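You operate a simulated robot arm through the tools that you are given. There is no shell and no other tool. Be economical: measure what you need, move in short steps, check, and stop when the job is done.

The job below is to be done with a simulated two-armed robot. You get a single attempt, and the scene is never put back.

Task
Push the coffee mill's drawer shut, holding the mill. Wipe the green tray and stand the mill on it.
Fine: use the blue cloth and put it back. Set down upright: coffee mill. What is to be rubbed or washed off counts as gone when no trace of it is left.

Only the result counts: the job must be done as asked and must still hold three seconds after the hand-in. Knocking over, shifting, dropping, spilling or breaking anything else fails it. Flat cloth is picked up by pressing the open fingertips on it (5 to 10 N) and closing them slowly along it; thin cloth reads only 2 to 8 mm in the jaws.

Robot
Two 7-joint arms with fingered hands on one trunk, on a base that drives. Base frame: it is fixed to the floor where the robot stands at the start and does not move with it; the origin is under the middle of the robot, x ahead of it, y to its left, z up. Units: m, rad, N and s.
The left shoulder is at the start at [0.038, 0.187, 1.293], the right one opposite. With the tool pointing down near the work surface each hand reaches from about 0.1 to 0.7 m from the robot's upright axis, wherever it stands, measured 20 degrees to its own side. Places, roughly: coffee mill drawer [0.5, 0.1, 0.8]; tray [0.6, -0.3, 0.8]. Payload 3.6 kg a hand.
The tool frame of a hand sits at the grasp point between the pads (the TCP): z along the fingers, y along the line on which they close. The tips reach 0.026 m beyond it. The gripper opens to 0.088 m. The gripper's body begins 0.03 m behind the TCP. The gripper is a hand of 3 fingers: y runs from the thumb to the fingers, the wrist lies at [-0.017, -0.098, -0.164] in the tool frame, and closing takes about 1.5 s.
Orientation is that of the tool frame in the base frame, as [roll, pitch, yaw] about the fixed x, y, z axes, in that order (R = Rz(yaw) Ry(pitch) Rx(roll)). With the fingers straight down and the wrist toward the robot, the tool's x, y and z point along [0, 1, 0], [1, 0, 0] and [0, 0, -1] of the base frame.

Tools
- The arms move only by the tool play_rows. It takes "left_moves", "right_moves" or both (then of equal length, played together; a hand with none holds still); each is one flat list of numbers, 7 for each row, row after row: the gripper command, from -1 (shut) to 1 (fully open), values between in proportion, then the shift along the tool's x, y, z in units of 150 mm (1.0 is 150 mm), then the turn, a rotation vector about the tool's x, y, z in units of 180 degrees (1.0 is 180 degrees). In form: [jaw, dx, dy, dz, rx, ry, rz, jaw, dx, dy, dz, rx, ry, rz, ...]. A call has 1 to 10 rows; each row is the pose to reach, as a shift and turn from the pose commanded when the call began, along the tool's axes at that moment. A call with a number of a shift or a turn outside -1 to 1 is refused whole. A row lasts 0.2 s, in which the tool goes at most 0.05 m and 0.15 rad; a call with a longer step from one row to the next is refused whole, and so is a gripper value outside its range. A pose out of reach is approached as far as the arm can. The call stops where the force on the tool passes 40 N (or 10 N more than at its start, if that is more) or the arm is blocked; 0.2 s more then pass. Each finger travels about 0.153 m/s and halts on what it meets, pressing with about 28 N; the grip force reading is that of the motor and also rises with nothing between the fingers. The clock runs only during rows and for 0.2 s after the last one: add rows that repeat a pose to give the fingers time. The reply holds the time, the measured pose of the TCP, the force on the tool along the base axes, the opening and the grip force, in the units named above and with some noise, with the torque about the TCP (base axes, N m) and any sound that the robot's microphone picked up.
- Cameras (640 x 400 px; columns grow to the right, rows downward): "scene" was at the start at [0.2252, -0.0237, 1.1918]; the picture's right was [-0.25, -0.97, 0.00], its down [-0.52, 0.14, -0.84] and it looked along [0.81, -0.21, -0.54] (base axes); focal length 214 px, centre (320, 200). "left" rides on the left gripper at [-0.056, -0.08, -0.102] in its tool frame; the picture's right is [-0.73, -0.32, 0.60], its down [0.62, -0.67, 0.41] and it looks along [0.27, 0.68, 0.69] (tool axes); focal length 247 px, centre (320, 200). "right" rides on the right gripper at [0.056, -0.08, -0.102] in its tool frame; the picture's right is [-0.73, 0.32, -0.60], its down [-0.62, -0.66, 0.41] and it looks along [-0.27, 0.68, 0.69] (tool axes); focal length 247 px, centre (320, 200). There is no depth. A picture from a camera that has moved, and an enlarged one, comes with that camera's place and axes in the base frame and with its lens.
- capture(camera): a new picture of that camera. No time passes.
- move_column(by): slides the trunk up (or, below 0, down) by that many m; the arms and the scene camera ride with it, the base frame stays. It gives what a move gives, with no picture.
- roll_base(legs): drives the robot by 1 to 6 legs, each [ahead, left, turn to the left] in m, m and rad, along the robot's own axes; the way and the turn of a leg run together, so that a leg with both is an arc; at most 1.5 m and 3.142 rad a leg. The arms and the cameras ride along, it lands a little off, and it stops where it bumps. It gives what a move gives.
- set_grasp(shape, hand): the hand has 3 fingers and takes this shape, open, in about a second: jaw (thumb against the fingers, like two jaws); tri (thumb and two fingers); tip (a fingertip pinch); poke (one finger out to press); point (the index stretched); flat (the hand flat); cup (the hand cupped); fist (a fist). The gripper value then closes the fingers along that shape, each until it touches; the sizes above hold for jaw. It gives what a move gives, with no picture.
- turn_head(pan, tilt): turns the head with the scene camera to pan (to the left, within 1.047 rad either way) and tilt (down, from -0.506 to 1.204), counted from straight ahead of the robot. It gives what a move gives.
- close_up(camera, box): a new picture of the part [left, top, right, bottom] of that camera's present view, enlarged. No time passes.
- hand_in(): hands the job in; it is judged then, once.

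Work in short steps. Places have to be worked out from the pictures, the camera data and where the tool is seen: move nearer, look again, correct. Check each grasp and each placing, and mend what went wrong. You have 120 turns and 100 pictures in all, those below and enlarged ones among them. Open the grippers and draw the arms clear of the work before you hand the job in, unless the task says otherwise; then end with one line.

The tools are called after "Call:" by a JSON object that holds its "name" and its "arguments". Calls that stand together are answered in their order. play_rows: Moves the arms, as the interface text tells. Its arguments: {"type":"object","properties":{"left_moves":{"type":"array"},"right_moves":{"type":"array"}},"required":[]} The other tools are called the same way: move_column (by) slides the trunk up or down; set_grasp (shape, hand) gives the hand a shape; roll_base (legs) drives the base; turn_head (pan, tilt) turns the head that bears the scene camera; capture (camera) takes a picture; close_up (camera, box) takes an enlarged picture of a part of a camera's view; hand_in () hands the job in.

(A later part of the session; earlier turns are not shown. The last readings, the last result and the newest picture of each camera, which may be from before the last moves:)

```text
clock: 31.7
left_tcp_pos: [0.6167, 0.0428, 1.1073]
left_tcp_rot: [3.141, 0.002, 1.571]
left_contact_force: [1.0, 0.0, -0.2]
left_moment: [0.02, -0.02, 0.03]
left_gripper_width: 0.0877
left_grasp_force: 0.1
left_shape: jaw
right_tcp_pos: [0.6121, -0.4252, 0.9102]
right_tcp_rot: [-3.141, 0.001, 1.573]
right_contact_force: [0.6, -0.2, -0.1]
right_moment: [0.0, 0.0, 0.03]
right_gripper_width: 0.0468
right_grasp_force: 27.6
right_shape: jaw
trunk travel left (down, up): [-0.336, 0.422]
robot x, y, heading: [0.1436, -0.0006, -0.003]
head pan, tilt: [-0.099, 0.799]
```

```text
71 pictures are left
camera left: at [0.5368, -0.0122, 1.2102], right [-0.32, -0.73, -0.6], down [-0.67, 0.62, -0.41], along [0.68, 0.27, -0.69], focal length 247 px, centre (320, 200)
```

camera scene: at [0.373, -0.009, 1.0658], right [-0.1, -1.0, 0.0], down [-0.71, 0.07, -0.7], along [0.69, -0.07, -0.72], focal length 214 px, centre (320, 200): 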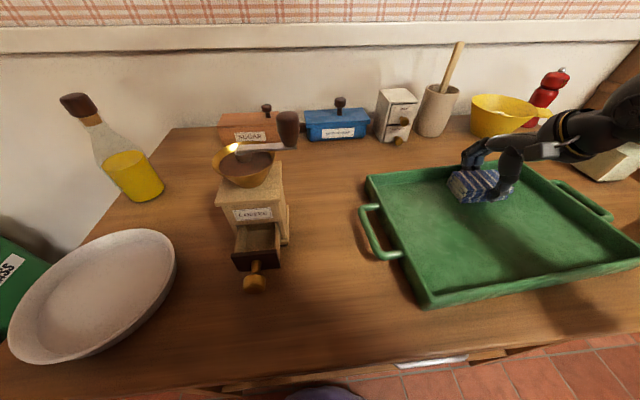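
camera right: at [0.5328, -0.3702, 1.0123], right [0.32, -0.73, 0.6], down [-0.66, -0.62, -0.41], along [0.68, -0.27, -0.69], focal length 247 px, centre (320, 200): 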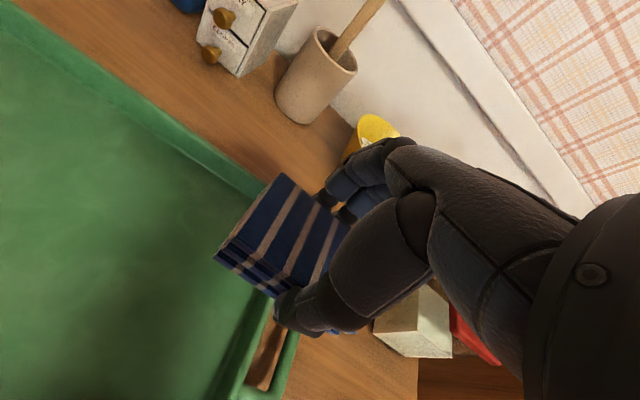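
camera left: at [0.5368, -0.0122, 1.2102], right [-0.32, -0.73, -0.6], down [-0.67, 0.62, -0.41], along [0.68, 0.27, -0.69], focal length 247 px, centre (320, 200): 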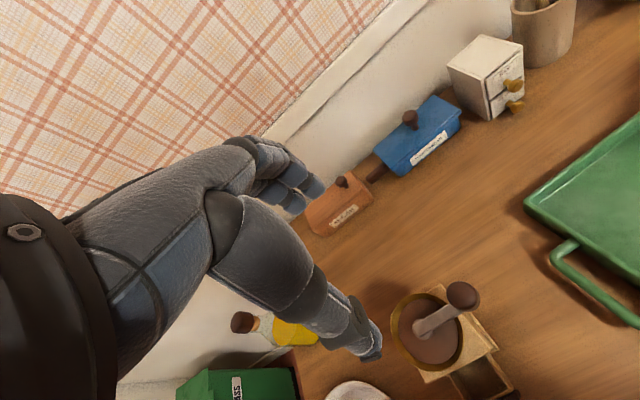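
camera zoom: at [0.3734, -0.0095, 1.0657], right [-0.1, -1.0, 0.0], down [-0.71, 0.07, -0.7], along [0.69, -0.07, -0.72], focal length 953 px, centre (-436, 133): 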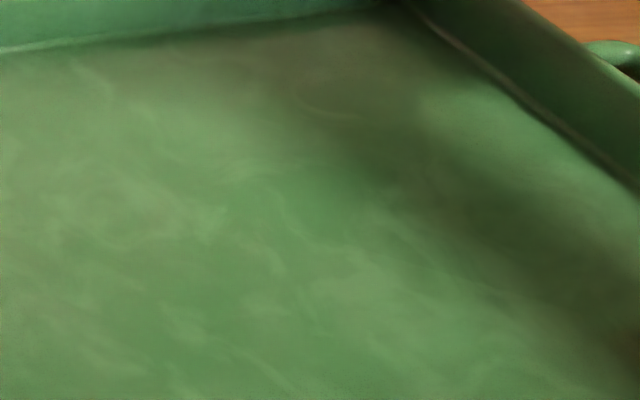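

It looks clean, but as a precaution I give one more pass to the right/far part (y≈-0.36) where a slight haze shows.

Call:
{"name": "play_rows", "arguments": {"right_moves": [-1, 0.2, 0.05, 0, 0, 0, 0, -1, 0.43, 0.1, 0.15, 0, 0, 0, -1, 0.43, 0.1, 0.4, 0, 0, 0, -1, 0.43, 0.1, 0.55, 0, 0, 0, -1, 0.43, 0.1, 0.592, 0, 0, 0, -1, 0.43, 0, 0.592, 0, 0, 0, -1, 0.43, -0.15, 0.592, 0, 0, 0, -1, 0.43, -0.3, 0.592, 0, 0, 0, -1, 0.43, -0.45, 0.592, 0, 0, 0, -1, 0.43, -0.6, 0.592, 0, 0, 0]}}

Call:
{"name": "play_rows", "arguments": {"right_moves": [-1, -0.15, 0, 0, 0, 0, 0, -1, -0.15, 0.15, 0, 0, 0, 0, -1, -0.15, 0.3, 0, 0, 0, 0, -1, -0.15, 0.45, 0, 0, 0, 0, -1, -0.15, 0.6, 0, 0, 0, 0, -1, 0, 0.66, 0, 0, 0, 0, -1, 0.25, 0.66, 0, 0, 0, 0, -1, 0.5, 0.66, 0, 0, 0, 0, -1, 0.5, 0.66, -0.2, 0, 0, 0, -1, 0.5, 0.66, -0.4, 0, 0, 0]}}

Call:
{"name": "play_rows", "arguments": {"right_moves": [-1, 0.25, 0, -0.1, 0, 0, 0, -1, 0.5, 0.1, -0.1, 0, 0, 0, -1, 0.7, 0.3, -0.1, 0, 0, 0, -1, 0.9, 0.5, -0.1, 0, 0, 0, -1, 0.9, 0.7, -0.1, 0, 0, 0, -1, 0.9, 0.7, -0.1, 0, 0, 0]}}

Call:
{"name": "capture", "arguments": {"camera": "scene"}}

```text
clock: 33.9
left_tcp_pos: [0.6153, 0.0423, 1.1088]
left_tcp_rot: [3.141, 0.002, 1.57]
left_contact_force: [0.3, -0.1, 0.5]
left_moment: [0.0, 0.04, -0.01]
left_gripper_width: 0.0877
left_grasp_force: 0.0
left_shape: jaw
right_tcp_pos: [0.521, -0.3602, 0.8228]
right_tcp_rot: [3.141, 0.0, 1.571]
right_contact_force: [0.7, 0.5, 1.8]
right_moment: [0.02, 0.03, -0.01]
right_gripper_width: 0.0469
right_grasp_force: 27.9
right_shape: jaw
trunk travel left (down, up): [-0.336, 0.422]
robot x, y, heading: [0.1374, -0.0014, 0.002]
head pan, tilt: [-0.099, 0.799]
```

```text
clock: 36.1
left_tcp_pos: [0.6168, 0.0437, 1.1068]
left_tcp_rot: [-3.141, 0.0, 1.572]
left_contact_force: [0.2, -0.2, -0.2]
left_moment: [0.01, 0.0, -0.03]
left_gripper_width: 0.088
left_grasp_force: 0.0
left_shape: jaw
right_tcp_pos: [0.6208, -0.2836, 0.8821]
right_tcp_rot: [-3.14, 0.002, 1.573]
right_contact_force: [0.4, -0.5, -0.7]
right_moment: [0.01, -0.01, -0.04]
right_gripper_width: 0.0469
right_grasp_force: 28.3
right_shape: jaw
trunk travel left (down, up): [-0.336, 0.422]
robot x, y, heading: [0.1431, -0.0019, -0.001]
head pan, tilt: [-0.099, 0.799]
```

```text
clock: 37.5
left_tcp_pos: [0.6173, 0.0446, 1.1073]
left_tcp_rot: [3.141, 0.0, 1.571]
left_contact_force: [-0.4, 0.2, -0.1]
left_moment: [0.02, -0.01, 0.02]
left_gripper_width: 0.0878
left_grasp_force: 0.0
left_shape: jaw
right_tcp_pos: [0.7255, -0.145, 0.897]
right_tcp_rot: [3.14, 0.002, 1.571]
right_contact_force: [0.9, 0.8, 0.0]
right_moment: [-0.01, 0.03, -0.02]
right_gripper_width: 0.0472
right_grasp_force: 28.7
right_shape: jaw
trunk travel left (down, up): [-0.336, 0.422]
robot x, y, heading: [0.1424, 0.0037, -0.003]
head pan, tilt: [-0.099, 0.799]
```

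```text
70 pictures are left
camera scene: at [0.3732, -0.0091, 1.0657], right [-0.1, -1.0, 0.0], down [-0.71, 0.07, -0.7], along [0.69, -0.07, -0.72], focal length 214 px, centre (320, 200)
```

scene: 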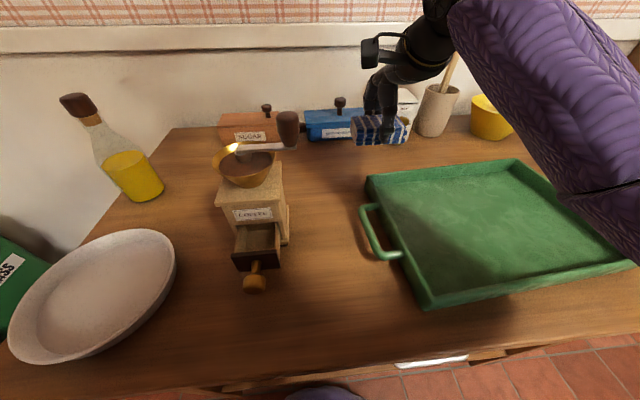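

Tray is clean. Now I put the cloth back at its original grasp spot (0.761,-0.135).

Call:
{"name": "play_rows", "arguments": {"right_moves": [-1, 0.07, 0.24, 0, 0, 0, 0, -1, 0.07, 0.24, 0.2, 0, 0, 0, -1, 0.07, 0.24, 0.4, 0, 0, 0, -1, 0.07, 0.24, 0.52, 0, 0, 0, -1, 0.07, 0.24, 0.53, 0, 0, 0]}}

```text
clock: 38.7
left_tcp_pos: [0.6168, 0.0438, 1.1073]
left_tcp_rot: [3.141, 0.0, 1.57]
left_contact_force: [-0.3, -0.7, 0.0]
left_moment: [-0.01, 0.05, -0.01]
left_gripper_width: 0.0879
left_grasp_force: 0.1
left_shape: jaw
right_tcp_pos: [0.7625, -0.137, 0.8166]
right_tcp_rot: [3.141, 0.001, 1.574]
right_contact_force: [-0.6, -0.6, -0.4]
right_moment: [0.0, -0.01, -0.01]
right_gripper_width: 0.0468
right_grasp_force: 28.2
right_shape: jaw
trunk travel left (down, up): [-0.336, 0.422]
robot x, y, heading: [0.1406, 0.0021, -0.002]
head pan, tilt: [-0.099, 0.799]
```

Nearly at the original height; I ease down 1 mm, open and rise.

Call:
{"name": "play_rows", "arguments": {"right_moves": [-1, 0.01, 0, 0.008, 0, 0, 0, 0, 0.01, 0, 0.008, 0, 0, 0, 1, 0.01, 0, 0.008, 0, 0, 0, 1, 0.01, 0, 0.008, 0, 0, 0, 1, 0.01, 0, 0.008, 0, 0, 0, 1, 0.01, 0, 0.008, 0, 0, 0, 1, 0.01, 0, -0.2, 0, 0, 0, 1, 0.01, 0, -0.5, 0, 0, 0, 1, 0.01, 0, -0.7, 0, 0, 0]}}

Call:
{"name": "capture", "arguments": {"camera": "right"}}

```text
clock: 40.7
left_tcp_pos: [0.6164, 0.0426, 1.1081]
left_tcp_rot: [-3.141, 0.0, 1.571]
left_contact_force: [-0.3, 0.1, 0.1]
left_moment: [0.02, 0.01, -0.05]
left_gripper_width: 0.0877
left_grasp_force: 0.0
left_shape: jaw
right_tcp_pos: [0.7617, -0.1349, 0.9231]
right_tcp_rot: [3.14, 0.001, 1.571]
right_contact_force: [-0.5, -0.3, -1.2]
right_moment: [0.02, 0.02, 0.01]
right_gripper_width: 0.0874
right_grasp_force: 0.0
right_shape: jaw
trunk travel left (down, up): [-0.336, 0.422]
robot x, y, heading: [0.1407, 0.0017, 0.003]
head pan, tilt: [-0.099, 0.799]
```

```text
69 pictures are left
camera right: at [0.6829, -0.0798, 1.0256], right [0.32, -0.73, 0.6], down [-0.66, -0.62, -0.41], along [0.68, -0.27, -0.69], focal length 247 px, centre (320, 200)
```

right: 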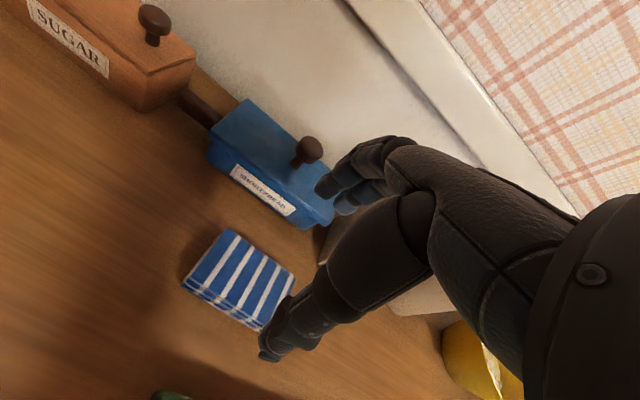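

Cloth is back in place. I retract the right hand to the right/back and take close views of the mill.

Call:
{"name": "play_rows", "arguments": {"right_moves": [1, 0, 0, -0.3, 0, 0, 0, 1, -0.2, -0.25, -0.3, 0, 0, 0, 1, -0.4, -0.5, -0.3, 0, 0, 0, 1, -0.6, -0.7, -0.3, 0, 0, 0, 1, -0.8, -0.9, -0.3, 0, 0, 0, 1, -1, -1, -0.3, 0, 0, 0]}}

Call:
{"name": "close_up", "arguments": {"camera": "scene", "box": [190, 90, 350, 310]}}

Call:
{"name": "close_up", "arguments": {"camera": "left", "box": [340, 230, 560, 400]}}

```text
clock: 42.1
left_tcp_pos: [0.6164, 0.0436, 1.1081]
left_tcp_rot: [3.141, -0.001, 1.569]
left_contact_force: [0.1, -0.7, 0.5]
left_moment: [-0.01, 0.02, -0.02]
left_gripper_width: 0.0878
left_grasp_force: 0.0
left_shape: jaw
right_tcp_pos: [0.614, -0.2879, 0.9689]
right_tcp_rot: [-3.139, 0.0, 1.572]
right_contact_force: [-0.4, 0.1, -0.5]
right_moment: [0.01, -0.03, 0.0]
right_gripper_width: 0.0877
right_grasp_force: 0.1
right_shape: jaw
trunk travel left (down, up): [-0.336, 0.422]
robot x, y, heading: [0.1437, 0.0028, 0.003]
head pan, tilt: [-0.099, 0.799]
```

```text
1.82 times, centred on (270, 200) of scene
camera zoom: at [0.3733, -0.0095, 1.0657], right [-0.1, -1.0, 0.0], down [-0.71, 0.07, -0.7], along [0.69, -0.07, -0.72], focal length 390 px, centre (411, 200)
```

zoom: 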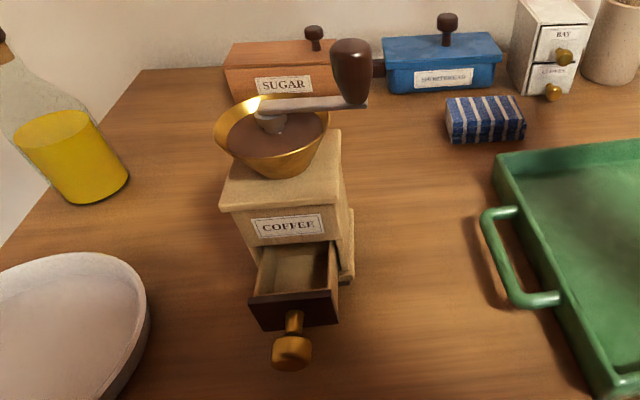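

```text
2.35 times, centred on (450, 315) of left
camera zoom: at [0.5368, -0.0123, 1.2102], right [-0.32, -0.73, -0.6], down [-0.67, 0.62, -0.41], along [0.68, 0.27, -0.69], focal length 581 px, centre (14, -71)
```

zoom: 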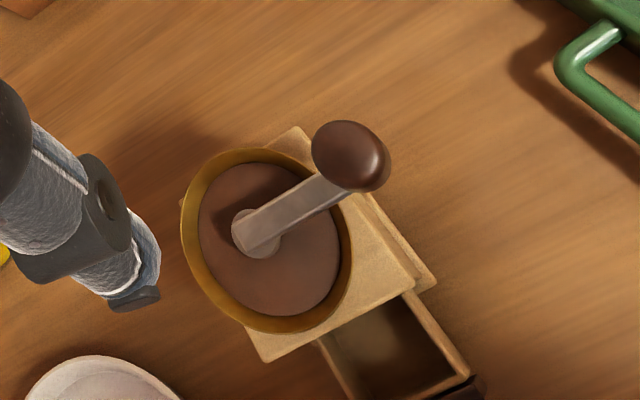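

Estimates: mill's top plate 0.07 m square centred (0.583,0.055) with top at z≈0.90, crank knob over its right side at z≈0.97, drawer front at x≈0.523. Plan: right hand grips the body front-to-back from the right at z≈0.855, left hand pushes the drawer. First I move the left hand away and turn the right hand to point left (75°).

Call:
{"name": "play_rows", "arguments": {"left_moves": [1, 0.1, -0.1, 0, 0, 0, 0, 1, 0.2, -0.2, 0, 0, 0, 0, 1, 0.3, -0.3, 0, 0, 0, 0, 1, 0.4, -0.4, 0, 0, 0, 0, 1, 0.5, -0.5, 0, 0, 0, 0, 1, 0.6, -0.6, 0, 0, 0, 0, 1, 0.7, -0.7, 0, 0, 0, 0, 1, 0.8, -0.8, 0, 0, 0, 0, 1, 0.8, -0.9, 0, 0, 0, 0, 1, 0.8, -0.9, 0, 0, 0, 0], "right_moves": [1, 0.05, 0, -0.03, 0, 0.0463, 0, 1, 0.1, 0, -0.06, 0, 0.0926, 0, 1, 0.15, 0, -0.09, 0, 0.1389, 0, 1, 0.2, 0, -0.12, 0, 0.1852, 0, 1, 0.25, 0, -0.15, 0, 0.2315, 0, 1, 0.3, 0, -0.15, 0, 0.2778, 0, 1, 0.35, 0, -0.15, 0, 0.3241, 0, 1, 0.4, 0, -0.15, 0, 0.3704, 0, 1, 0.4, 0, -0.15, 0, 0.4167, 0, 1, 0.4, 0, -0.15, 0, 0.4167, 0]}}

Call:
{"name": "capture", "arguments": {"camera": "right"}}

Call:
{"name": "capture", "arguments": {"camera": "scene"}}

```text
clock: 44.3
left_tcp_pos: [0.5073, 0.1536, 1.1196]
left_tcp_rot: [-3.139, -0.001, 1.574]
left_contact_force: [0.4, 0.0, 1.0]
left_moment: [0.0, 0.03, -0.01]
left_gripper_width: 0.0875
left_grasp_force: 0.0
left_shape: jaw
left hand out of reach, approached as far as the arm can: row 8, 9, 10
right_tcp_pos: [0.6129, -0.2261, 0.9908]
right_tcp_rot: [-3.134, -1.311, 1.565]
right_contact_force: [0.4, 0.0, 0.3]
right_moment: [0.01, 0.04, -0.02]
right_gripper_width: 0.088
right_grasp_force: 0.0
right_shape: jaw
trunk travel left (down, up): [-0.336, 0.422]
robot x, y, heading: [0.1418, 0.003, -0.001]
head pan, tilt: [-0.099, 0.799]
```

```text
66 pictures are left
camera right: at [0.5342, -0.3114, 1.071], right [0.32, -0.77, -0.56], down [-0.67, 0.24, -0.71], along [0.67, 0.6, -0.44], focal length 247 px, centre (320, 200)
```

right: 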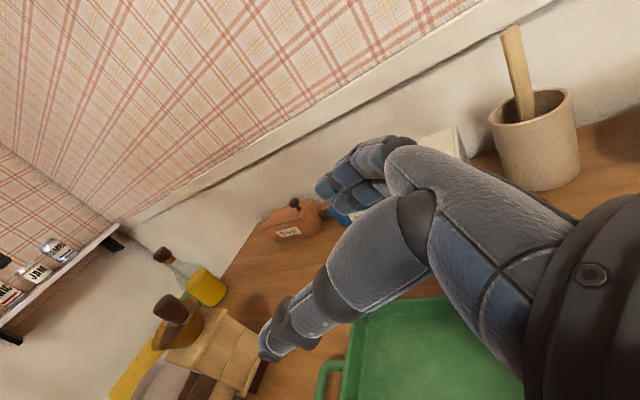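

```text
65 pictures are left
camera scene: at [0.3734, -0.0089, 1.0657], right [-0.1, -1.0, 0.0], down [-0.71, 0.07, -0.7], along [0.69, -0.07, -0.72], focal length 214 px, centre (320, 200)
```

scene: 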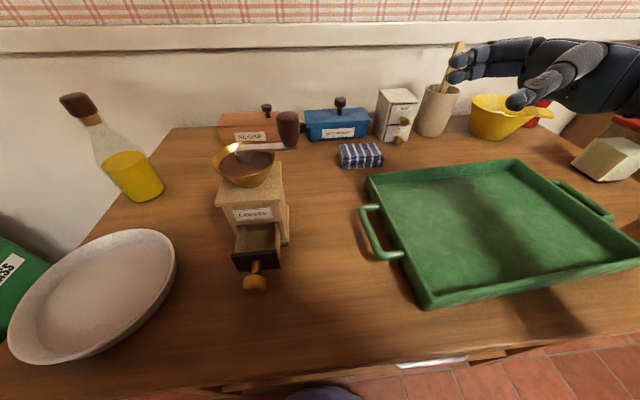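

Orientation good. I move the right hand to the mill's right side at grasp height, stopping at y≈-0.12.

Call:
{"name": "play_rows", "arguments": {"right_moves": [1, -0.13, -0.04, 0.18, 0, 0, 0, 1, -0.27, -0.08, 0.36, 0, 0, 0, 1, -0.4, -0.12, 0.54, 0, 0, 0, 1, -0.54, -0.16, 0.72, 0, 0, 0, 1, -0.6, -0.2, 0.9, 0, 0, 0, 1, -0.6, -0.2, 0.9, 0, 0, 0]}}

Call:
{"name": "capture", "arguments": {"camera": "right"}}

Call:
{"name": "capture", "arguments": {"camera": "scene"}}

```text
clock: 45.7
left_tcp_pos: [0.5084, 0.153, 1.1195]
left_tcp_rot: [-3.14, -0.001, 1.572]
left_contact_force: [-0.7, 0.5, -0.3]
left_moment: [-0.01, 0.0, 0.01]
left_gripper_width: 0.0879
left_grasp_force: 0.0
left_shape: jaw
right_tcp_pos: [0.5839, -0.1201, 0.8692]
right_tcp_rot: [-3.141, -1.309, 1.571]
right_contact_force: [-0.4, 0.3, 0.1]
right_moment: [-0.02, 0.01, 0.0]
right_gripper_width: 0.0878
right_grasp_force: 0.1
right_shape: jaw
trunk travel left (down, up): [-0.336, 0.422]
robot x, y, heading: [0.1388, 0.0005, 0.0]
head pan, tilt: [-0.099, 0.799]
```

```text
64 pictures are left
camera right: at [0.5046, -0.2047, 0.9507], right [0.32, -0.77, -0.55], down [-0.67, 0.23, -0.71], along [0.67, 0.6, -0.44], focal length 247 px, centre (320, 200)
```

right: 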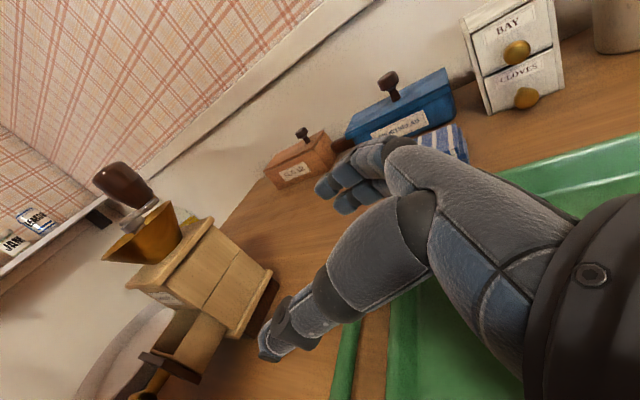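

```text
63 pictures are left
camera scene: at [0.3734, -0.0093, 1.0657], right [-0.1, -1.0, 0.0], down [-0.71, 0.07, -0.7], along [0.69, -0.07, -0.72], focal length 214 px, centre (320, 200)
```

scene: 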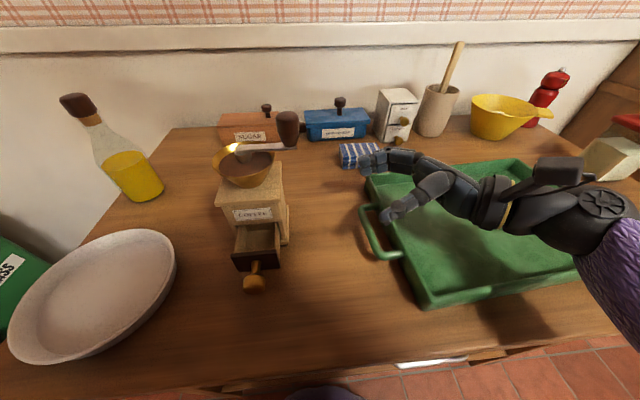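

I enlarge the side view of the mill to measure heights and the drawer.

Call:
{"name": "close_up", "arguments": {"camera": "right", "box": [70, 140, 310, 400]}}

```text
1.54 times, centred on (190, 270) of right
camera zoom: at [0.5046, -0.2047, 0.9507], right [0.32, -0.77, -0.55], down [-0.67, 0.23, -0.71], along [0.67, 0.6, -0.44], focal length 380 px, centre (520, 92)
```

zoom: 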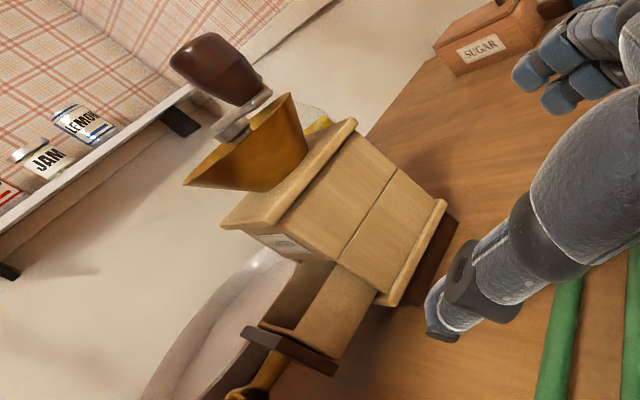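

Measured: body x 0.549–0.616, seam (drawer top) z≈0.845, plate underside ≈0.89. I advance horizontally to y≈0.03 at z≈0.862 with open fingers.

Call:
{"name": "play_rows", "arguments": {"right_moves": [1, 0.05, 0, 0.2, 0, 0, 0, 1, 0.1, 0, 0.4, 0, 0, 0, 1, 0.14, 0, 0.6, 0, 0, 0, 1, 0.17, 0, 0.75, 0, 0, 0, 1, 0.19, 0, 0.87, 0, 0, 0, 1, 0.218, 0, 0.99, 0, 0, 0, 1, 0.218, 0, 0.99, 0, 0, 0]}}

Call:
{"name": "close_up", "arguments": {"camera": "scene", "box": [190, 110, 430, 310]}}

Call:
{"name": "capture", "arguments": {"camera": "right"}}

```text
clock: 47.3
left_tcp_pos: [0.5085, 0.1526, 1.1209]
left_tcp_rot: [-3.139, 0.0, 1.57]
left_contact_force: [-0.1, 0.7, 0.0]
left_moment: [0.0, 0.01, 0.0]
left_gripper_width: 0.0878
left_grasp_force: 0.1
left_shape: jaw
right_tcp_pos: [0.5823, 0.0329, 0.861]
right_tcp_rot: [3.141, -1.31, 1.574]
right_contact_force: [0.6, 0.3, 0.9]
right_moment: [0.01, 0.03, 0.01]
right_gripper_width: 0.0877
right_grasp_force: 0.1
right_shape: jaw
trunk travel left (down, up): [-0.336, 0.422]
robot x, y, heading: [0.143, 0.0009, 0.004]
head pan, tilt: [-0.099, 0.799]
```

```text
2.00 times, centred on (310, 210) of scene
camera zoom: at [0.3733, -0.0092, 1.0657], right [-0.1, -1.0, 0.0], down [-0.71, 0.07, -0.7], along [0.69, -0.07, -0.72], focal length 429 px, centre (340, 180)
```

zoom: 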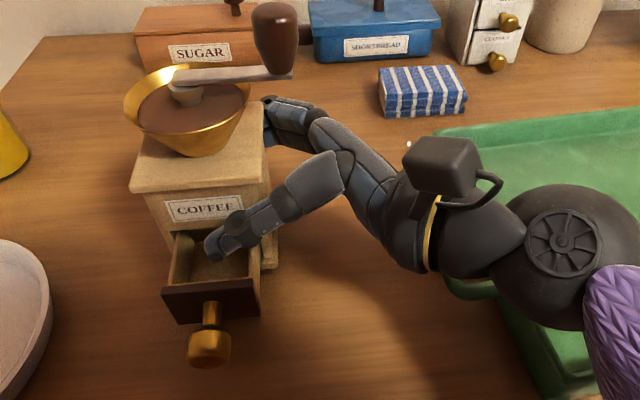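

```text
60 pictures are left
camera right: at [0.5036, -0.052, 0.9418], right [0.32, -0.77, -0.55], down [-0.67, 0.23, -0.71], along [0.67, 0.59, -0.44], focal length 247 px, centre (320, 200)
```

right: 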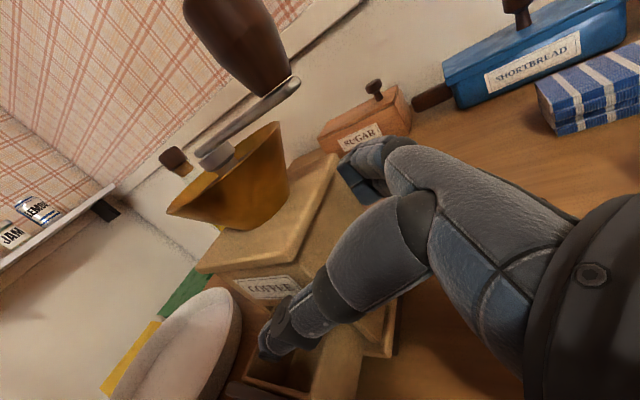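

Well placed; I raise 7 mm so the thumb clears the drawer's path, then close.

Call:
{"name": "play_rows", "arguments": {"right_moves": [1, 0.055, 0, 0.027, 0, 0, 0, 1, 0.055, 0, 0.027, 0, 0, 0, 0.7, 0.055, 0, 0.027, 0, 0, 0, 0.4, 0.055, 0, 0.027, 0, 0, 0, 0, 0.055, 0, 0.027, 0, 0, 0, -1, 0.055, 0, 0.027, 0, 0, 0, -1, 0.055, 0, 0.027, 0, 0, 0, -1, 0.055, 0, 0.027, 0, 0, 0]}}

Call:
{"name": "close_up", "arguments": {"camera": "scene", "box": [190, 110, 430, 310]}}

Call:
{"name": "capture", "arguments": {"camera": "right"}}

```text
clock: 49.1
left_tcp_pos: [0.5065, 0.1533, 1.1193]
left_tcp_rot: [-3.141, 0.0, 1.571]
left_contact_force: [0.1, -0.9, 0.6]
left_moment: [0.02, 0.01, -0.02]
left_gripper_width: 0.0878
left_grasp_force: 0.1
left_shape: jaw
right_tcp_pos: [0.5811, 0.0388, 0.8676]
right_tcp_rot: [-3.137, -1.309, 1.568]
right_contact_force: [0.8, 0.9, -0.1]
right_moment: [0.02, -0.02, -0.02]
right_gripper_width: 0.0598
right_grasp_force: 27.8
right_shape: jaw
trunk travel left (down, up): [-0.336, 0.422]
robot x, y, heading: [0.1433, -0.0027, -0.002]
head pan, tilt: [-0.099, 0.799]
```

```text
2.00 times, centred on (310, 210) of scene
camera zoom: at [0.3733, -0.009, 1.0657], right [-0.1, -1.0, 0.0], down [-0.71, 0.07, -0.7], along [0.69, -0.07, -0.72], focal length 429 px, centre (340, 180)
```

zoom: 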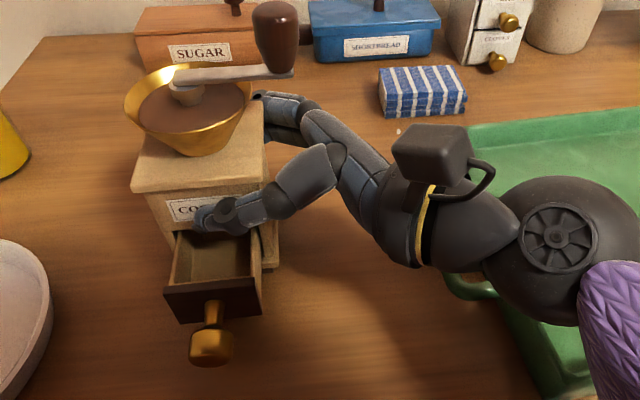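

```text
58 pictures are left
camera right: at [0.5032, -0.0468, 0.9488], right [0.32, -0.77, -0.55], down [-0.67, 0.23, -0.71], along [0.67, 0.6, -0.44], focal length 247 px, centre (320, 200)
```

right: 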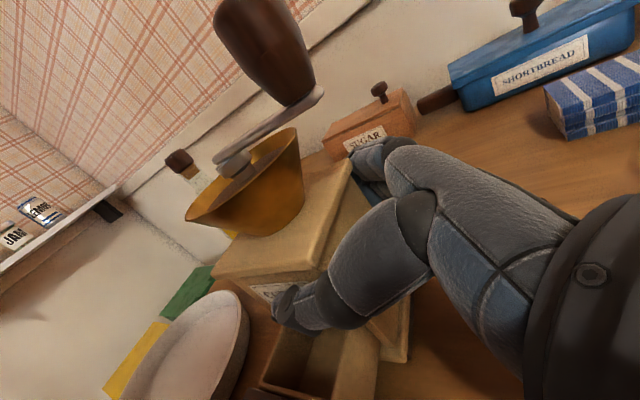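

Firm grip on the body (59.8 mm). Knob is about at (0.475–0.49, 0.055, 0.82). I bring the left hand, closed, tilted 45° forward, back in front of the drawer.

Call:
{"name": "play_rows", "arguments": {"left_moves": [0.3, -0.1, -0.07, 0.1, -0.0417, 0, 0, -0.4, -0.2, -0.14, 0.2, -0.0833, 0, 0, -1, -0.3, -0.21, 0.35, -0.125, 0, 0, -1, -0.4, -0.28, 0.5, -0.1667, 0, 0, -1, -0.5, -0.35, 0.65, -0.2083, 0, 0, -1, -0.6, -0.42, 0.8, -0.25, 0, 0, -1, -0.65, -0.47, 0.95, -0.25, 0, 0, -1, -0.65, -0.47, 0.95, -0.25, 0, 0]}}

Call:
{"name": "capture", "arguments": {"camera": "scene"}}

Call:
{"name": "capture", "arguments": {"camera": "left"}}

```text
clock: 50.3
left_tcp_pos: [0.5416, 0.066, 1.0941]
left_tcp_rot: [2.533, 0.309, 1.812]
left_contact_force: [-0.3, -0.1, -0.4]
left_moment: [-0.02, -0.01, -0.04]
left_gripper_width: 0.0001
left_grasp_force: 28.3
left_shape: jaw
left hand out of reach, approached as far as the arm can: row 1, 2, 3, 4, 5
right_tcp_pos: [0.5824, 0.0384, 0.8676]
right_tcp_rot: [3.135, -1.309, 1.576]
right_contact_force: [-1.4, -1.7, 1.4]
right_moment: [0.04, 0.01, 0.06]
right_gripper_width: 0.0597
right_grasp_force: 28.0
right_shape: jaw
trunk travel left (down, up): [-0.336, 0.422]
robot x, y, heading: [0.1405, -0.0031, 0.003]
head pan, tilt: [-0.099, 0.799]
stopped in row 5 (left hand): the arm was blocked; the commanded pose is now the measured one
```

```text
57 pictures are left
camera scene: at [0.3528, -0.0049, 1.0413], right [-0.06, -1.0, 0.0], down [-0.91, 0.05, -0.41], along [0.41, -0.02, -0.91], focal length 214 px, centre (320, 200)
```

scene: 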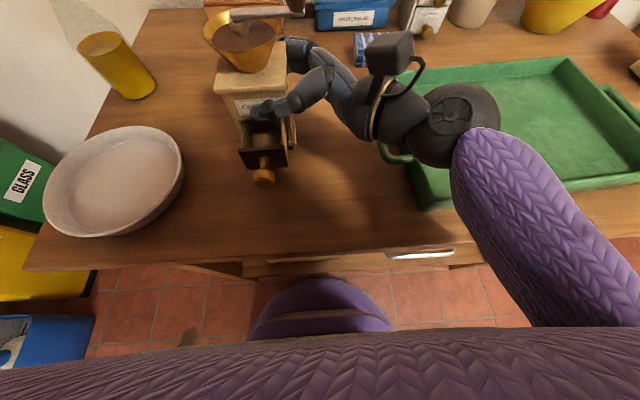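

```text
56 pictures are left
camera left: at [0.4323, -0.003, 1.1476], right [0.3, -0.86, -0.42], down [-0.39, 0.29, -0.87], along [0.87, 0.42, -0.25], focal length 247 px, centre (320, 200)
```

left: 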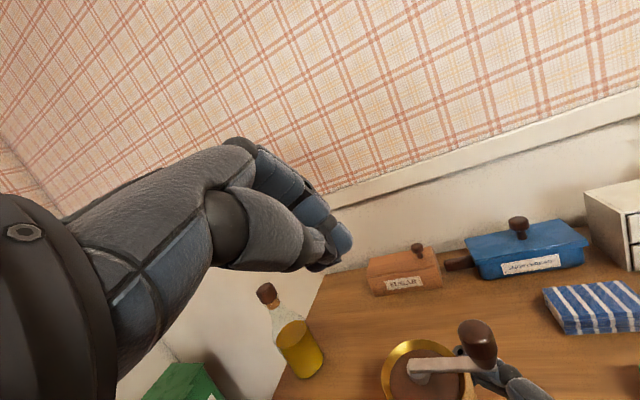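

The left forearm bumped the head (the camera got tilted). I move the left hand to the left and slightly down to free it.

Call:
{"name": "play_rows", "arguments": {"left_moves": [-1, 0.25, 0.055, 0.025, 0, 0, 0, -1, 0.5, 0.11, 0.05, 0, 0, 0, -1, 0.75, 0.165, 0.075, 0, 0, 0, -1, 1, 0.22, 0.1, 0, 0, 0, -1, 1, 0.22, 0.1, 0, 0, 0]}}

Call:
{"name": "capture", "arguments": {"camera": "scene"}}

```text
clock: 51.5
left_tcp_pos: [0.5965, 0.208, 1.022]
left_tcp_rot: [2.545, 0.276, 1.809]
left_contact_force: [-0.1, 0.4, 0.4]
left_moment: [0.02, -0.04, 0.02]
left_gripper_width: 0.0
left_grasp_force: 28.6
left_shape: jaw
left hand out of reach, approached as far as the arm can: row 1, 2, 3, 4, 5
right_tcp_pos: [0.5821, 0.0383, 0.8678]
right_tcp_rot: [-3.14, -1.308, 1.57]
right_contact_force: [0.0, -1.7, 0.5]
right_moment: [0.05, 0.03, -0.01]
right_gripper_width: 0.0597
right_grasp_force: 27.9
right_shape: jaw
trunk travel left (down, up): [-0.336, 0.422]
robot x, y, heading: [0.1404, 0.003, -0.004]
head pan, tilt: [-0.099, 0.799]
```

```text
55 pictures are left
camera scene: at [0.3734, -0.0095, 1.0657], right [-0.1, -1.0, 0.0], down [-0.71, 0.07, -0.7], along [0.69, -0.07, -0.72], focal length 214 px, centre (320, 200)
```

scene: 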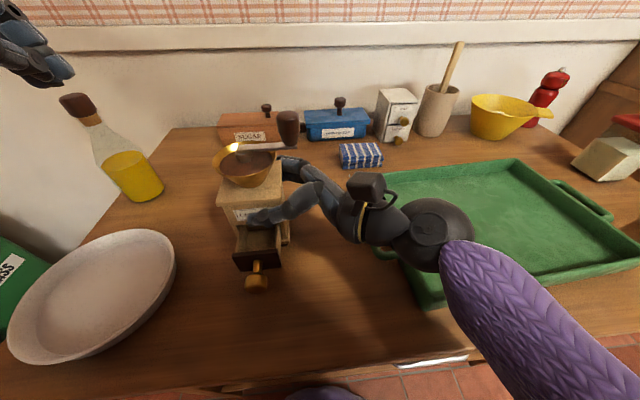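

Head is free again. The robot stands too close for the left arm, so I release the mill, back the right hand out, raise the trunk 0.1 m and drive back 0.13 m.

Call:
{"name": "play_rows", "arguments": {"right_moves": [0, 0, 0, 0, 0, 0, 0, 1, 0, 0, 0, 0, 0, 0, 1, 0, 0, 0, 0, 0, 0, 1, 0, 0, 0, 0, 0, 0, 1, -0.05, 0, -0.2, 0, 0, 0, 1, -0.1, 0, -0.45, 0, 0, 0, 1, -0.15, 0, -0.7, 0, 0, 0, 1, -0.19, 0, -0.98, 0, 0, 0, 1, -0.19, 0, -0.98, 0, 0, 0]}}

Call:
{"name": "move_column", "arguments": {"by": 0.1}}

Call:
{"name": "roll_base", "arguments": {"legs": [[-0.13, 0, 0]]}}

Call:
{"name": "capture", "arguments": {"camera": "scene"}}

```text
clock: 53.5
left_tcp_pos: [0.5972, 0.2086, 1.0226]
left_tcp_rot: [2.546, 0.279, 1.811]
left_contact_force: [0.4, -0.6, -0.7]
left_moment: [-0.01, 0.02, -0.01]
left_gripper_width: 0.0
left_grasp_force: 27.9
left_shape: jaw
right_tcp_pos: [0.5814, -0.115, 0.8787]
right_tcp_rot: [3.139, -1.31, 1.573]
right_contact_force: [0.4, -0.2, 0.0]
right_moment: [-0.02, 0.01, 0.01]
right_gripper_width: 0.0877
right_grasp_force: 0.0
right_shape: jaw
trunk travel left (down, up): [-0.336, 0.422]
robot x, y, heading: [0.1446, -0.0046, -0.002]
head pan, tilt: [-0.099, 0.799]
```

```text
clock: 54.8
left_tcp_pos: [0.5952, 0.2062, 1.1214]
left_tcp_rot: [2.542, 0.278, 1.808]
left_contact_force: [0.4, -0.2, 0.6]
left_moment: [0.01, 0.01, -0.01]
left_gripper_width: 0.0002
left_grasp_force: 27.7
left_shape: jaw
right_tcp_pos: [0.5825, -0.1112, 0.9773]
right_tcp_rot: [-3.137, -1.308, 1.567]
right_contact_force: [0.0, -0.3, 0.2]
right_moment: [0.0, 0.02, -0.01]
right_gripper_width: 0.0876
right_grasp_force: 0.0
right_shape: jaw
trunk travel left (down, up): [-0.436, 0.322]
robot x, y, heading: [0.1412, 0.0003, -0.003]
head pan, tilt: [-0.099, 0.799]
```

```text
clock: 56.1
left_tcp_pos: [0.461, 0.2048, 1.1235]
left_tcp_rot: [2.542, 0.28, 1.805]
left_contact_force: [-1.0, 0.7, 0.1]
left_moment: [0.0, 0.02, -0.02]
left_gripper_width: 0.0003
left_grasp_force: 28.7
left_shape: jaw
right_tcp_pos: [0.4484, -0.1121, 0.9796]
right_tcp_rot: [3.132, -1.308, 1.579]
right_contact_force: [-0.7, -0.4, 0.3]
right_moment: [-0.01, 0.0, 0.0]
right_gripper_width: 0.0876
right_grasp_force: 0.1
right_shape: jaw
trunk travel left (down, up): [-0.436, 0.322]
robot x, y, heading: [0.0105, 0.0018, -0.004]
head pan, tilt: [-0.099, 0.799]
```

```text
54 pictures are left
camera scene: at [0.2274, -0.0098, 1.1727], right [-0.1, -0.99, 0.0], down [-0.71, 0.07, -0.7], along [0.69, -0.07, -0.72], focal length 214 px, centre (320, 200)
```

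scene: 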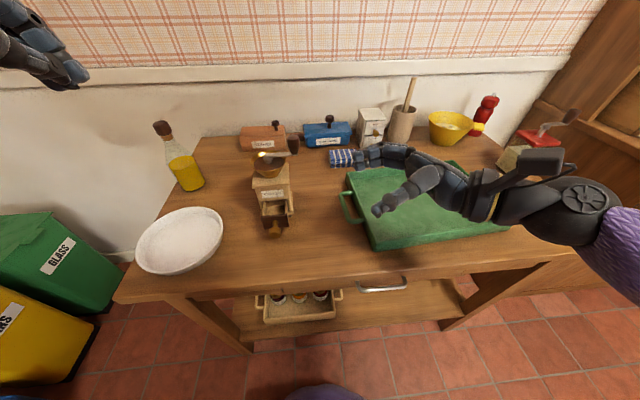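

All fine. Now I lower the left hand at the left and turn it to the clean 45° forward-down posture.

Call:
{"name": "play_rows", "arguments": {"left_moves": [-1, 0.087, -0.203, 0.125, -0.016, 0.007, 0.038, -1, 0.173, -0.406, 0.25, -0.032, 0.014, 0.076, -1, 0.26, -0.61, 0.375, -0.048, 0.021, 0.1137, -1, 0.347, -0.813, 0.5, -0.048, 0.021, 0.1137, -1, 0.347, -0.813, 0.5, -0.048, 0.021, 0.1137]}}

Call:
{"name": "capture", "arguments": {"camera": "scene"}}

```text
clock: 57.3
left_tcp_pos: [0.4027, 0.2036, 0.9819]
left_tcp_rot: [2.358, -0.001, 1.569]
left_contact_force: [-0.2, 0.1, -0.5]
left_moment: [-0.04, 0.01, 0.0]
left_gripper_width: 0.0001
left_grasp_force: 27.9
left_shape: jaw
right_tcp_pos: [0.4499, -0.1133, 0.9775]
right_tcp_rot: [3.14, -1.309, 1.57]
right_contact_force: [1.0, 0.2, -0.2]
right_moment: [0.01, 0.01, 0.02]
right_gripper_width: 0.0878
right_grasp_force: 0.1
right_shape: jaw
trunk travel left (down, up): [-0.436, 0.322]
robot x, y, heading: [0.0079, 0.0006, 0.0]
head pan, tilt: [-0.099, 0.799]
```

```text
53 pictures are left
camera scene: at [0.2294, -0.0097, 1.1723], right [-0.1, -0.99, 0.0], down [-0.71, 0.07, -0.7], along [0.69, -0.07, -0.72], focal length 214 px, centre (320, 200)
```

scene: 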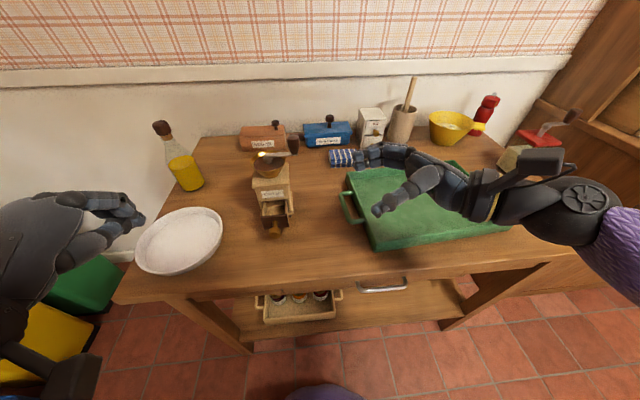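

Now the right hand returns to the grasp pose and grips the mill again.

Call:
{"name": "play_rows", "arguments": {"right_moves": [1, -0.13, 0.2, 0.04, 0, 0, 0, 1, -0.27, 0.4, 0.08, 0, 0, 0, 1, -0.4, 0.6, 0.12, 0, 0, 0, 1, -0.54, 0.8, 0.16, 0, 0, 0, 1, -0.68, 0.88, 0.18, 0, 0, 0, 1, -0.68, 0.88, 0.18, 0, 0, 0]}}

Call:
{"name": "play_rows", "arguments": {"right_moves": [1, 0.05, 0, 0.2, 0, 0, 0, 1, 0.1, 0, 0.4, 0, 0, 0, 1, 0.14, 0, 0.6, 0, 0, 0, 1, 0.18, 0, 0.75, 0, 0, 0, 1, 0.21, 0, 0.87, 0, 0, 0, 1, 0.24, 0, 0.995, 0, 0, 0, 1, 0.24, 0, 0.995, 0, 0, 0]}}

Call:
{"name": "capture", "arguments": {"camera": "right"}}

Call:
{"name": "close_up", "arguments": {"camera": "scene", "box": [220, 110, 380, 260]}}

```text
clock: 58.7
left_tcp_pos: [0.4015, 0.2039, 0.9826]
left_tcp_rot: [2.359, -0.002, 1.575]
left_contact_force: [0.6, 0.4, -0.4]
left_moment: [0.01, 0.0, 0.01]
left_gripper_width: 0.0
left_grasp_force: 28.0
left_shape: jaw
right_tcp_pos: [0.5807, -0.1133, 0.8742]
right_tcp_rot: [3.135, -1.309, 1.574]
right_contact_force: [0.1, 0.6, -0.9]
right_moment: [0.02, -0.03, 0.03]
right_gripper_width: 0.0877
right_grasp_force: 0.1
right_shape: jaw
trunk travel left (down, up): [-0.436, 0.322]
robot x, y, heading: [0.0106, -0.0026, -0.003]
head pan, tilt: [-0.099, 0.799]
```

```text
clock: 60.3
left_tcp_pos: [0.4021, 0.2021, 0.9826]
left_tcp_rot: [2.36, -0.001, 1.572]
left_contact_force: [0.6, -0.5, 0.2]
left_moment: [-0.04, 0.04, -0.01]
left_gripper_width: 0.0
left_grasp_force: 28.3
left_shape: jaw
right_tcp_pos: [0.5815, 0.0396, 0.8716]
right_tcp_rot: [-3.135, -1.307, 1.56]
right_contact_force: [1.5, -1.2, 0.0]
right_moment: [0.01, 0.0, 0.02]
right_gripper_width: 0.0875
right_grasp_force: 0.1
right_shape: jaw
trunk travel left (down, up): [-0.436, 0.322]
robot x, y, heading: [0.0106, -0.0022, -0.0]
head pan, tilt: [-0.099, 0.799]
```

```text
52 pictures are left
camera right: at [0.5017, -0.0458, 0.9514], right [0.32, -0.77, -0.55], down [-0.66, 0.24, -0.71], along [0.68, 0.59, -0.44], focal length 247 px, centre (320, 200)
```

right: 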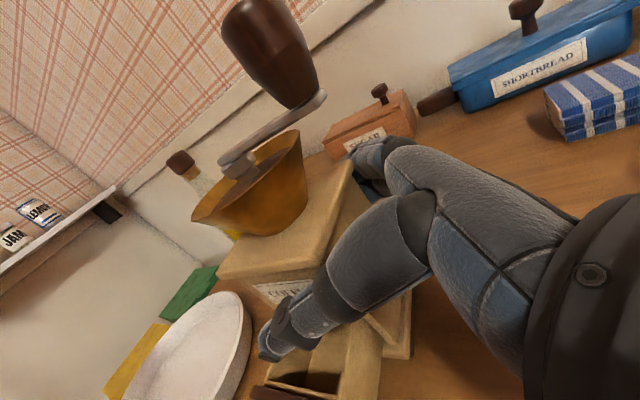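

```text
2.67 times, centred on (300, 185) of scene
camera zoom: at [0.2294, -0.01, 1.1722], right [-0.1, -0.99, 0.0], down [-0.71, 0.07, -0.7], along [0.69, -0.07, -0.72], focal length 572 px, centre (373, 240)
```

zoom: 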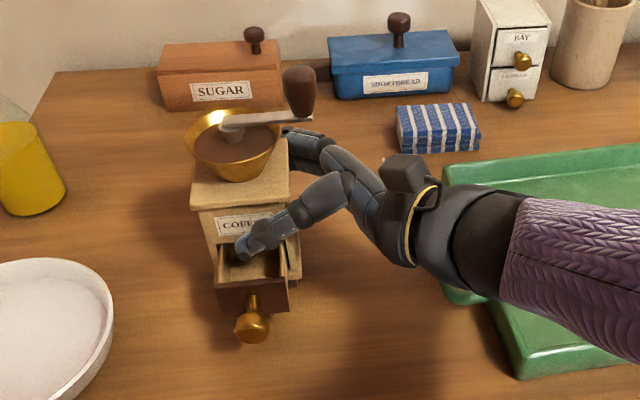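

Close the right hand, and meanwhile bring the left hand in front of the knob (still high).

Call:
{"name": "play_rows", "arguments": {"right_moves": [1, -0.02, 0, 0.005, 0, 0, 0, 0.7, -0.02, 0, 0.005, 0, 0, 0, 0.4, -0.02, 0, 0.005, 0, 0, 0, 0, -0.02, 0, 0.005, 0, 0, 0, -1, -0.02, 0, 0.005, 0, 0, 0, -1, -0.02, 0, 0.005, 0, 0, 0, -1, -0.02, 0, 0.005, 0, 0, 0, -1, -0.02, 0, 0.005, 0, 0, 0], "left_moves": [-1, -0.16, -0.06, 0.08, 0, 0, 0, -1, -0.33, -0.12, 0.15, 0, 0, 0, -1, -0.49, -0.18, 0.22, 0, 0, 0, -1, -0.65, -0.24, 0.3, 0, 0, 0, -1, -0.8, -0.3, 0.38, 0, 0, 0, -1, -0.98, -0.35, 0.45, 0, 0, 0, -1, -0.98, -0.35, 0.45, 0, 0, 0, -1, -0.98, -0.35, 0.45, 0, 0, 0]}}

Call:
{"name": "capture", "arguments": {"camera": "scene"}}

Call:
{"name": "capture", "arguments": {"camera": "left"}}

```text
clock: 62.1
left_tcp_pos: [0.413, 0.0569, 0.897]
left_tcp_rot: [2.36, -0.001, 1.571]
left_contact_force: [0.5, 0.2, 0.6]
left_moment: [-0.01, 0.04, 0.0]
left_gripper_width: 0.0
left_grasp_force: 28.2
left_shape: jaw
right_tcp_pos: [0.5805, 0.0389, 0.8701]
right_tcp_rot: [3.138, -1.307, 1.57]
right_contact_force: [0.6, -1.3, 0.2]
right_moment: [0.06, 0.03, 0.0]
right_gripper_width: 0.0597
right_grasp_force: 27.8
right_shape: jaw
right hand out of reach, approached as far as the arm can: row 1, 2, 3, 4, 5, 6, 7, 8
trunk travel left (down, up): [-0.436, 0.322]
robot x, y, heading: [0.0116, 0.0008, -0.007]
head pan, tilt: [-0.099, 0.799]
```

```text
50 pictures are left
camera scene: at [0.2294, -0.0099, 1.1722], right [-0.1, -0.99, 0.0], down [-0.71, 0.07, -0.7], along [0.69, -0.07, -0.72], focal length 214 px, centre (320, 200)
```

scene: 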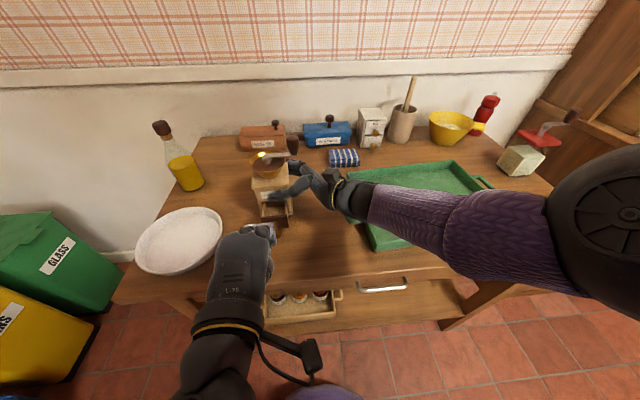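

```text
49 pictures are left
camera left: at [0.284, 0.0018, 0.9143], right [0.2, -0.73, -0.65], down [-0.18, 0.62, -0.76], along [0.96, 0.27, -0.01], focal length 247 px, centre (320, 200)
```

left: 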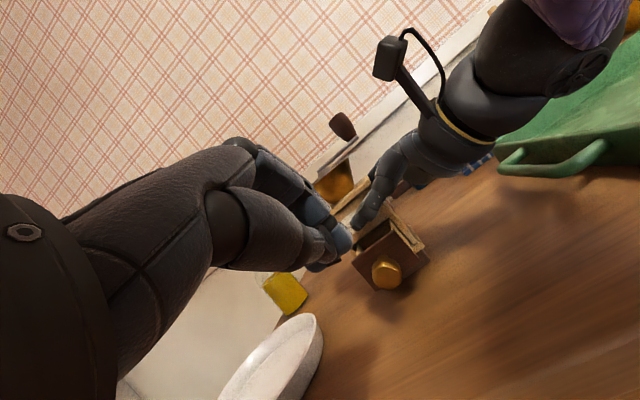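

Knob face about (0.478,0.055,0.826). I lower the left fingertips to that height just short of it.

Call:
{"name": "play_rows", "arguments": {"left_moves": [-1, -0.01, -0.1, 0.16, 0, 0, 0, -1, -0.01, -0.198, 0.311, 0, 0, 0, -1, -0.01, -0.198, 0.311, 0, 0, 0]}}

Call:
{"name": "close_up", "arguments": {"camera": "left", "box": [220, 100, 520, 330]}}

Call:
{"name": "close_up", "arguments": {"camera": "scene", "box": [180, 130, 380, 280]}}

```text
clock: 62.9
left_tcp_pos: [0.4251, 0.0574, 0.8432]
left_tcp_rot: [2.358, -0.001, 1.573]
left_contact_force: [-0.2, -1.2, 0.9]
left_moment: [-0.03, 0.03, 0.01]
left_gripper_width: 0.0
left_grasp_force: 27.7
left_shape: jaw
right_tcp_pos: [0.5809, 0.0389, 0.8694]
right_tcp_rot: [-3.14, -1.308, 1.566]
right_contact_force: [1.0, -0.5, -0.7]
right_moment: [0.07, 0.01, 0.0]
right_gripper_width: 0.0598
right_grasp_force: 28.1
right_shape: jaw
trunk travel left (down, up): [-0.436, 0.322]
robot x, y, heading: [0.0094, 0.0021, -0.005]
head pan, tilt: [-0.099, 0.799]
```

```text
1.74 times, centred on (370, 215) of left
camera zoom: at [0.2966, 0.0013, 0.8591], right [0.2, -0.73, -0.65], down [-0.18, 0.62, -0.76], along [0.96, 0.27, -0.01], focal length 430 px, centre (233, 174)
```

zoom: 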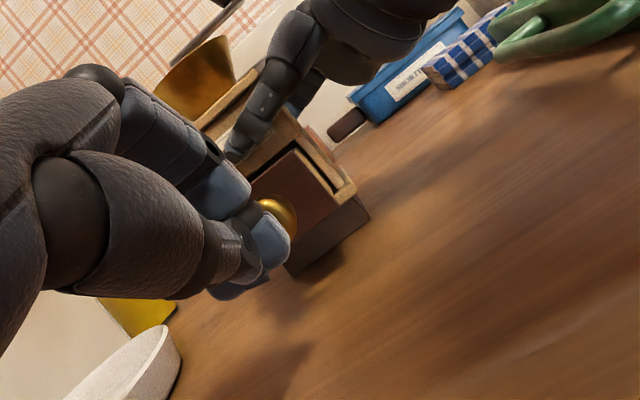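

```text
2.67 times, centred on (280, 205) of scene
camera zoom: at [0.2293, -0.0098, 1.1723], right [-0.1, -0.99, 0.0], down [-0.71, 0.07, -0.7], along [0.69, -0.07, -0.72], focal length 572 px, centre (427, 187)
```

zoom: 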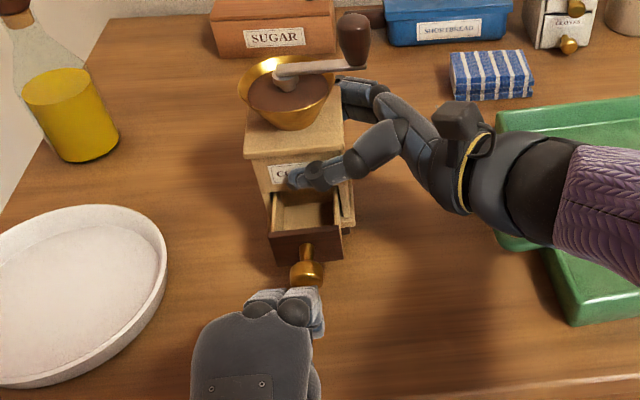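

Aligned (shift 5 mm right). I push in +x gently in steps.

Call:
{"name": "play_rows", "arguments": {"left_moves": [-1, -0.035, 0.05, 0.05, 0, 0, 0, -1, -0.035, 0.1, 0.1, 0, 0, 0, -1, -0.035, 0.14, 0.14, 0, 0, 0, -1, -0.035, 0.18, 0.18, 0, 0, 0, -1, -0.035, 0.22, 0.22, 0, 0, 0]}}

Call:
{"name": "close_up", "arguments": {"camera": "scene", "box": [180, 130, 380, 280]}}

```text
clock: 64.1
left_tcp_pos: [0.4709, 0.0524, 0.8435]
left_tcp_rot: [2.361, 0.0, 1.571]
left_contact_force: [0.3, -0.2, 0.0]
left_moment: [0.02, -0.02, -0.03]
left_gripper_width: 0.0
left_grasp_force: 28.1
left_shape: jaw
right_tcp_pos: [0.5804, 0.0393, 0.8701]
right_tcp_rot: [3.138, -1.31, 1.569]
right_contact_force: [1.1, -0.4, 0.4]
right_moment: [0.03, 0.08, 0.03]
right_gripper_width: 0.0599
right_grasp_force: 27.9
right_shape: jaw
trunk travel left (down, up): [-0.436, 0.322]
robot x, y, heading: [0.0099, 0.0014, -0.002]
head pan, tilt: [-0.099, 0.799]
```

```text
2.67 times, centred on (280, 205) of scene
camera zoom: at [0.2294, -0.0098, 1.1722], right [-0.1, -0.99, 0.0], down [-0.71, 0.07, -0.7], along [0.69, -0.07, -0.72], focal length 572 px, centre (427, 187)
```

zoom: 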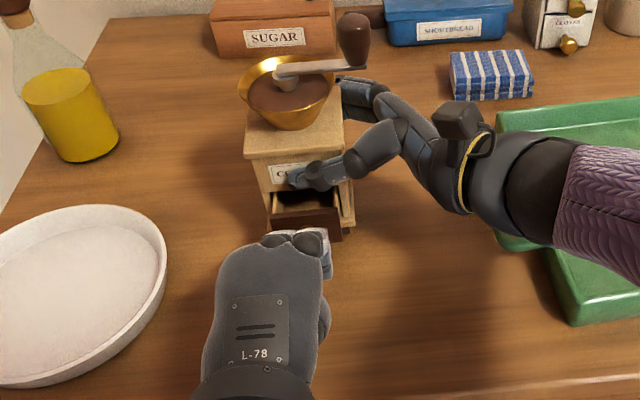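

The drawer is sliding in. I continue in small increments until force rises.

Call:
{"name": "play_rows", "arguments": {"left_moves": [-1, 0, 0.03, 0.03, 0, 0, 0, -1, 0, 0.06, 0.06, 0, 0, 0, -1, 0, 0.08, 0.08, 0, 0, 0, -1, 0, 0.1, 0.1, 0, 0, 0]}}

Call:
{"name": "close_up", "arguments": {"camera": "scene", "box": [180, 130, 380, 280]}}

```text
clock: 65.1
left_tcp_pos: [0.4913, 0.0513, 0.8442]
left_tcp_rot: [2.359, -0.001, 1.573]
left_contact_force: [-1.0, 1.5, 0.2]
left_moment: [0.0, 0.05, 0.03]
left_gripper_width: 0.0
left_grasp_force: 28.0
left_shape: jaw
right_tcp_pos: [0.5814, 0.0397, 0.8694]
right_tcp_rot: [-3.14, -1.31, 1.566]
right_contact_force: [1.7, -0.9, -0.3]
right_moment: [0.05, 0.05, 0.02]
right_gripper_width: 0.0597
right_grasp_force: 28.1
right_shape: jaw
trunk travel left (down, up): [-0.436, 0.322]
robot x, y, heading: [0.0126, 0.0012, -0.0]
head pan, tilt: [-0.099, 0.799]
```

```text
2.67 times, centred on (280, 205) of scene
camera zoom: at [0.2294, -0.0098, 1.1723], right [-0.1, -0.99, 0.0], down [-0.71, 0.07, -0.7], along [0.69, -0.07, -0.72], focal length 572 px, centre (427, 187)
```

zoom: 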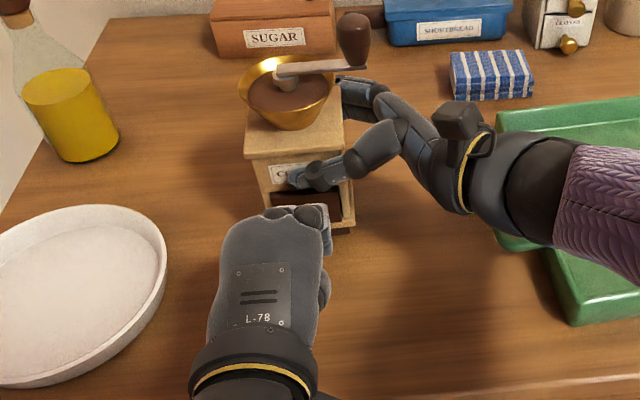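

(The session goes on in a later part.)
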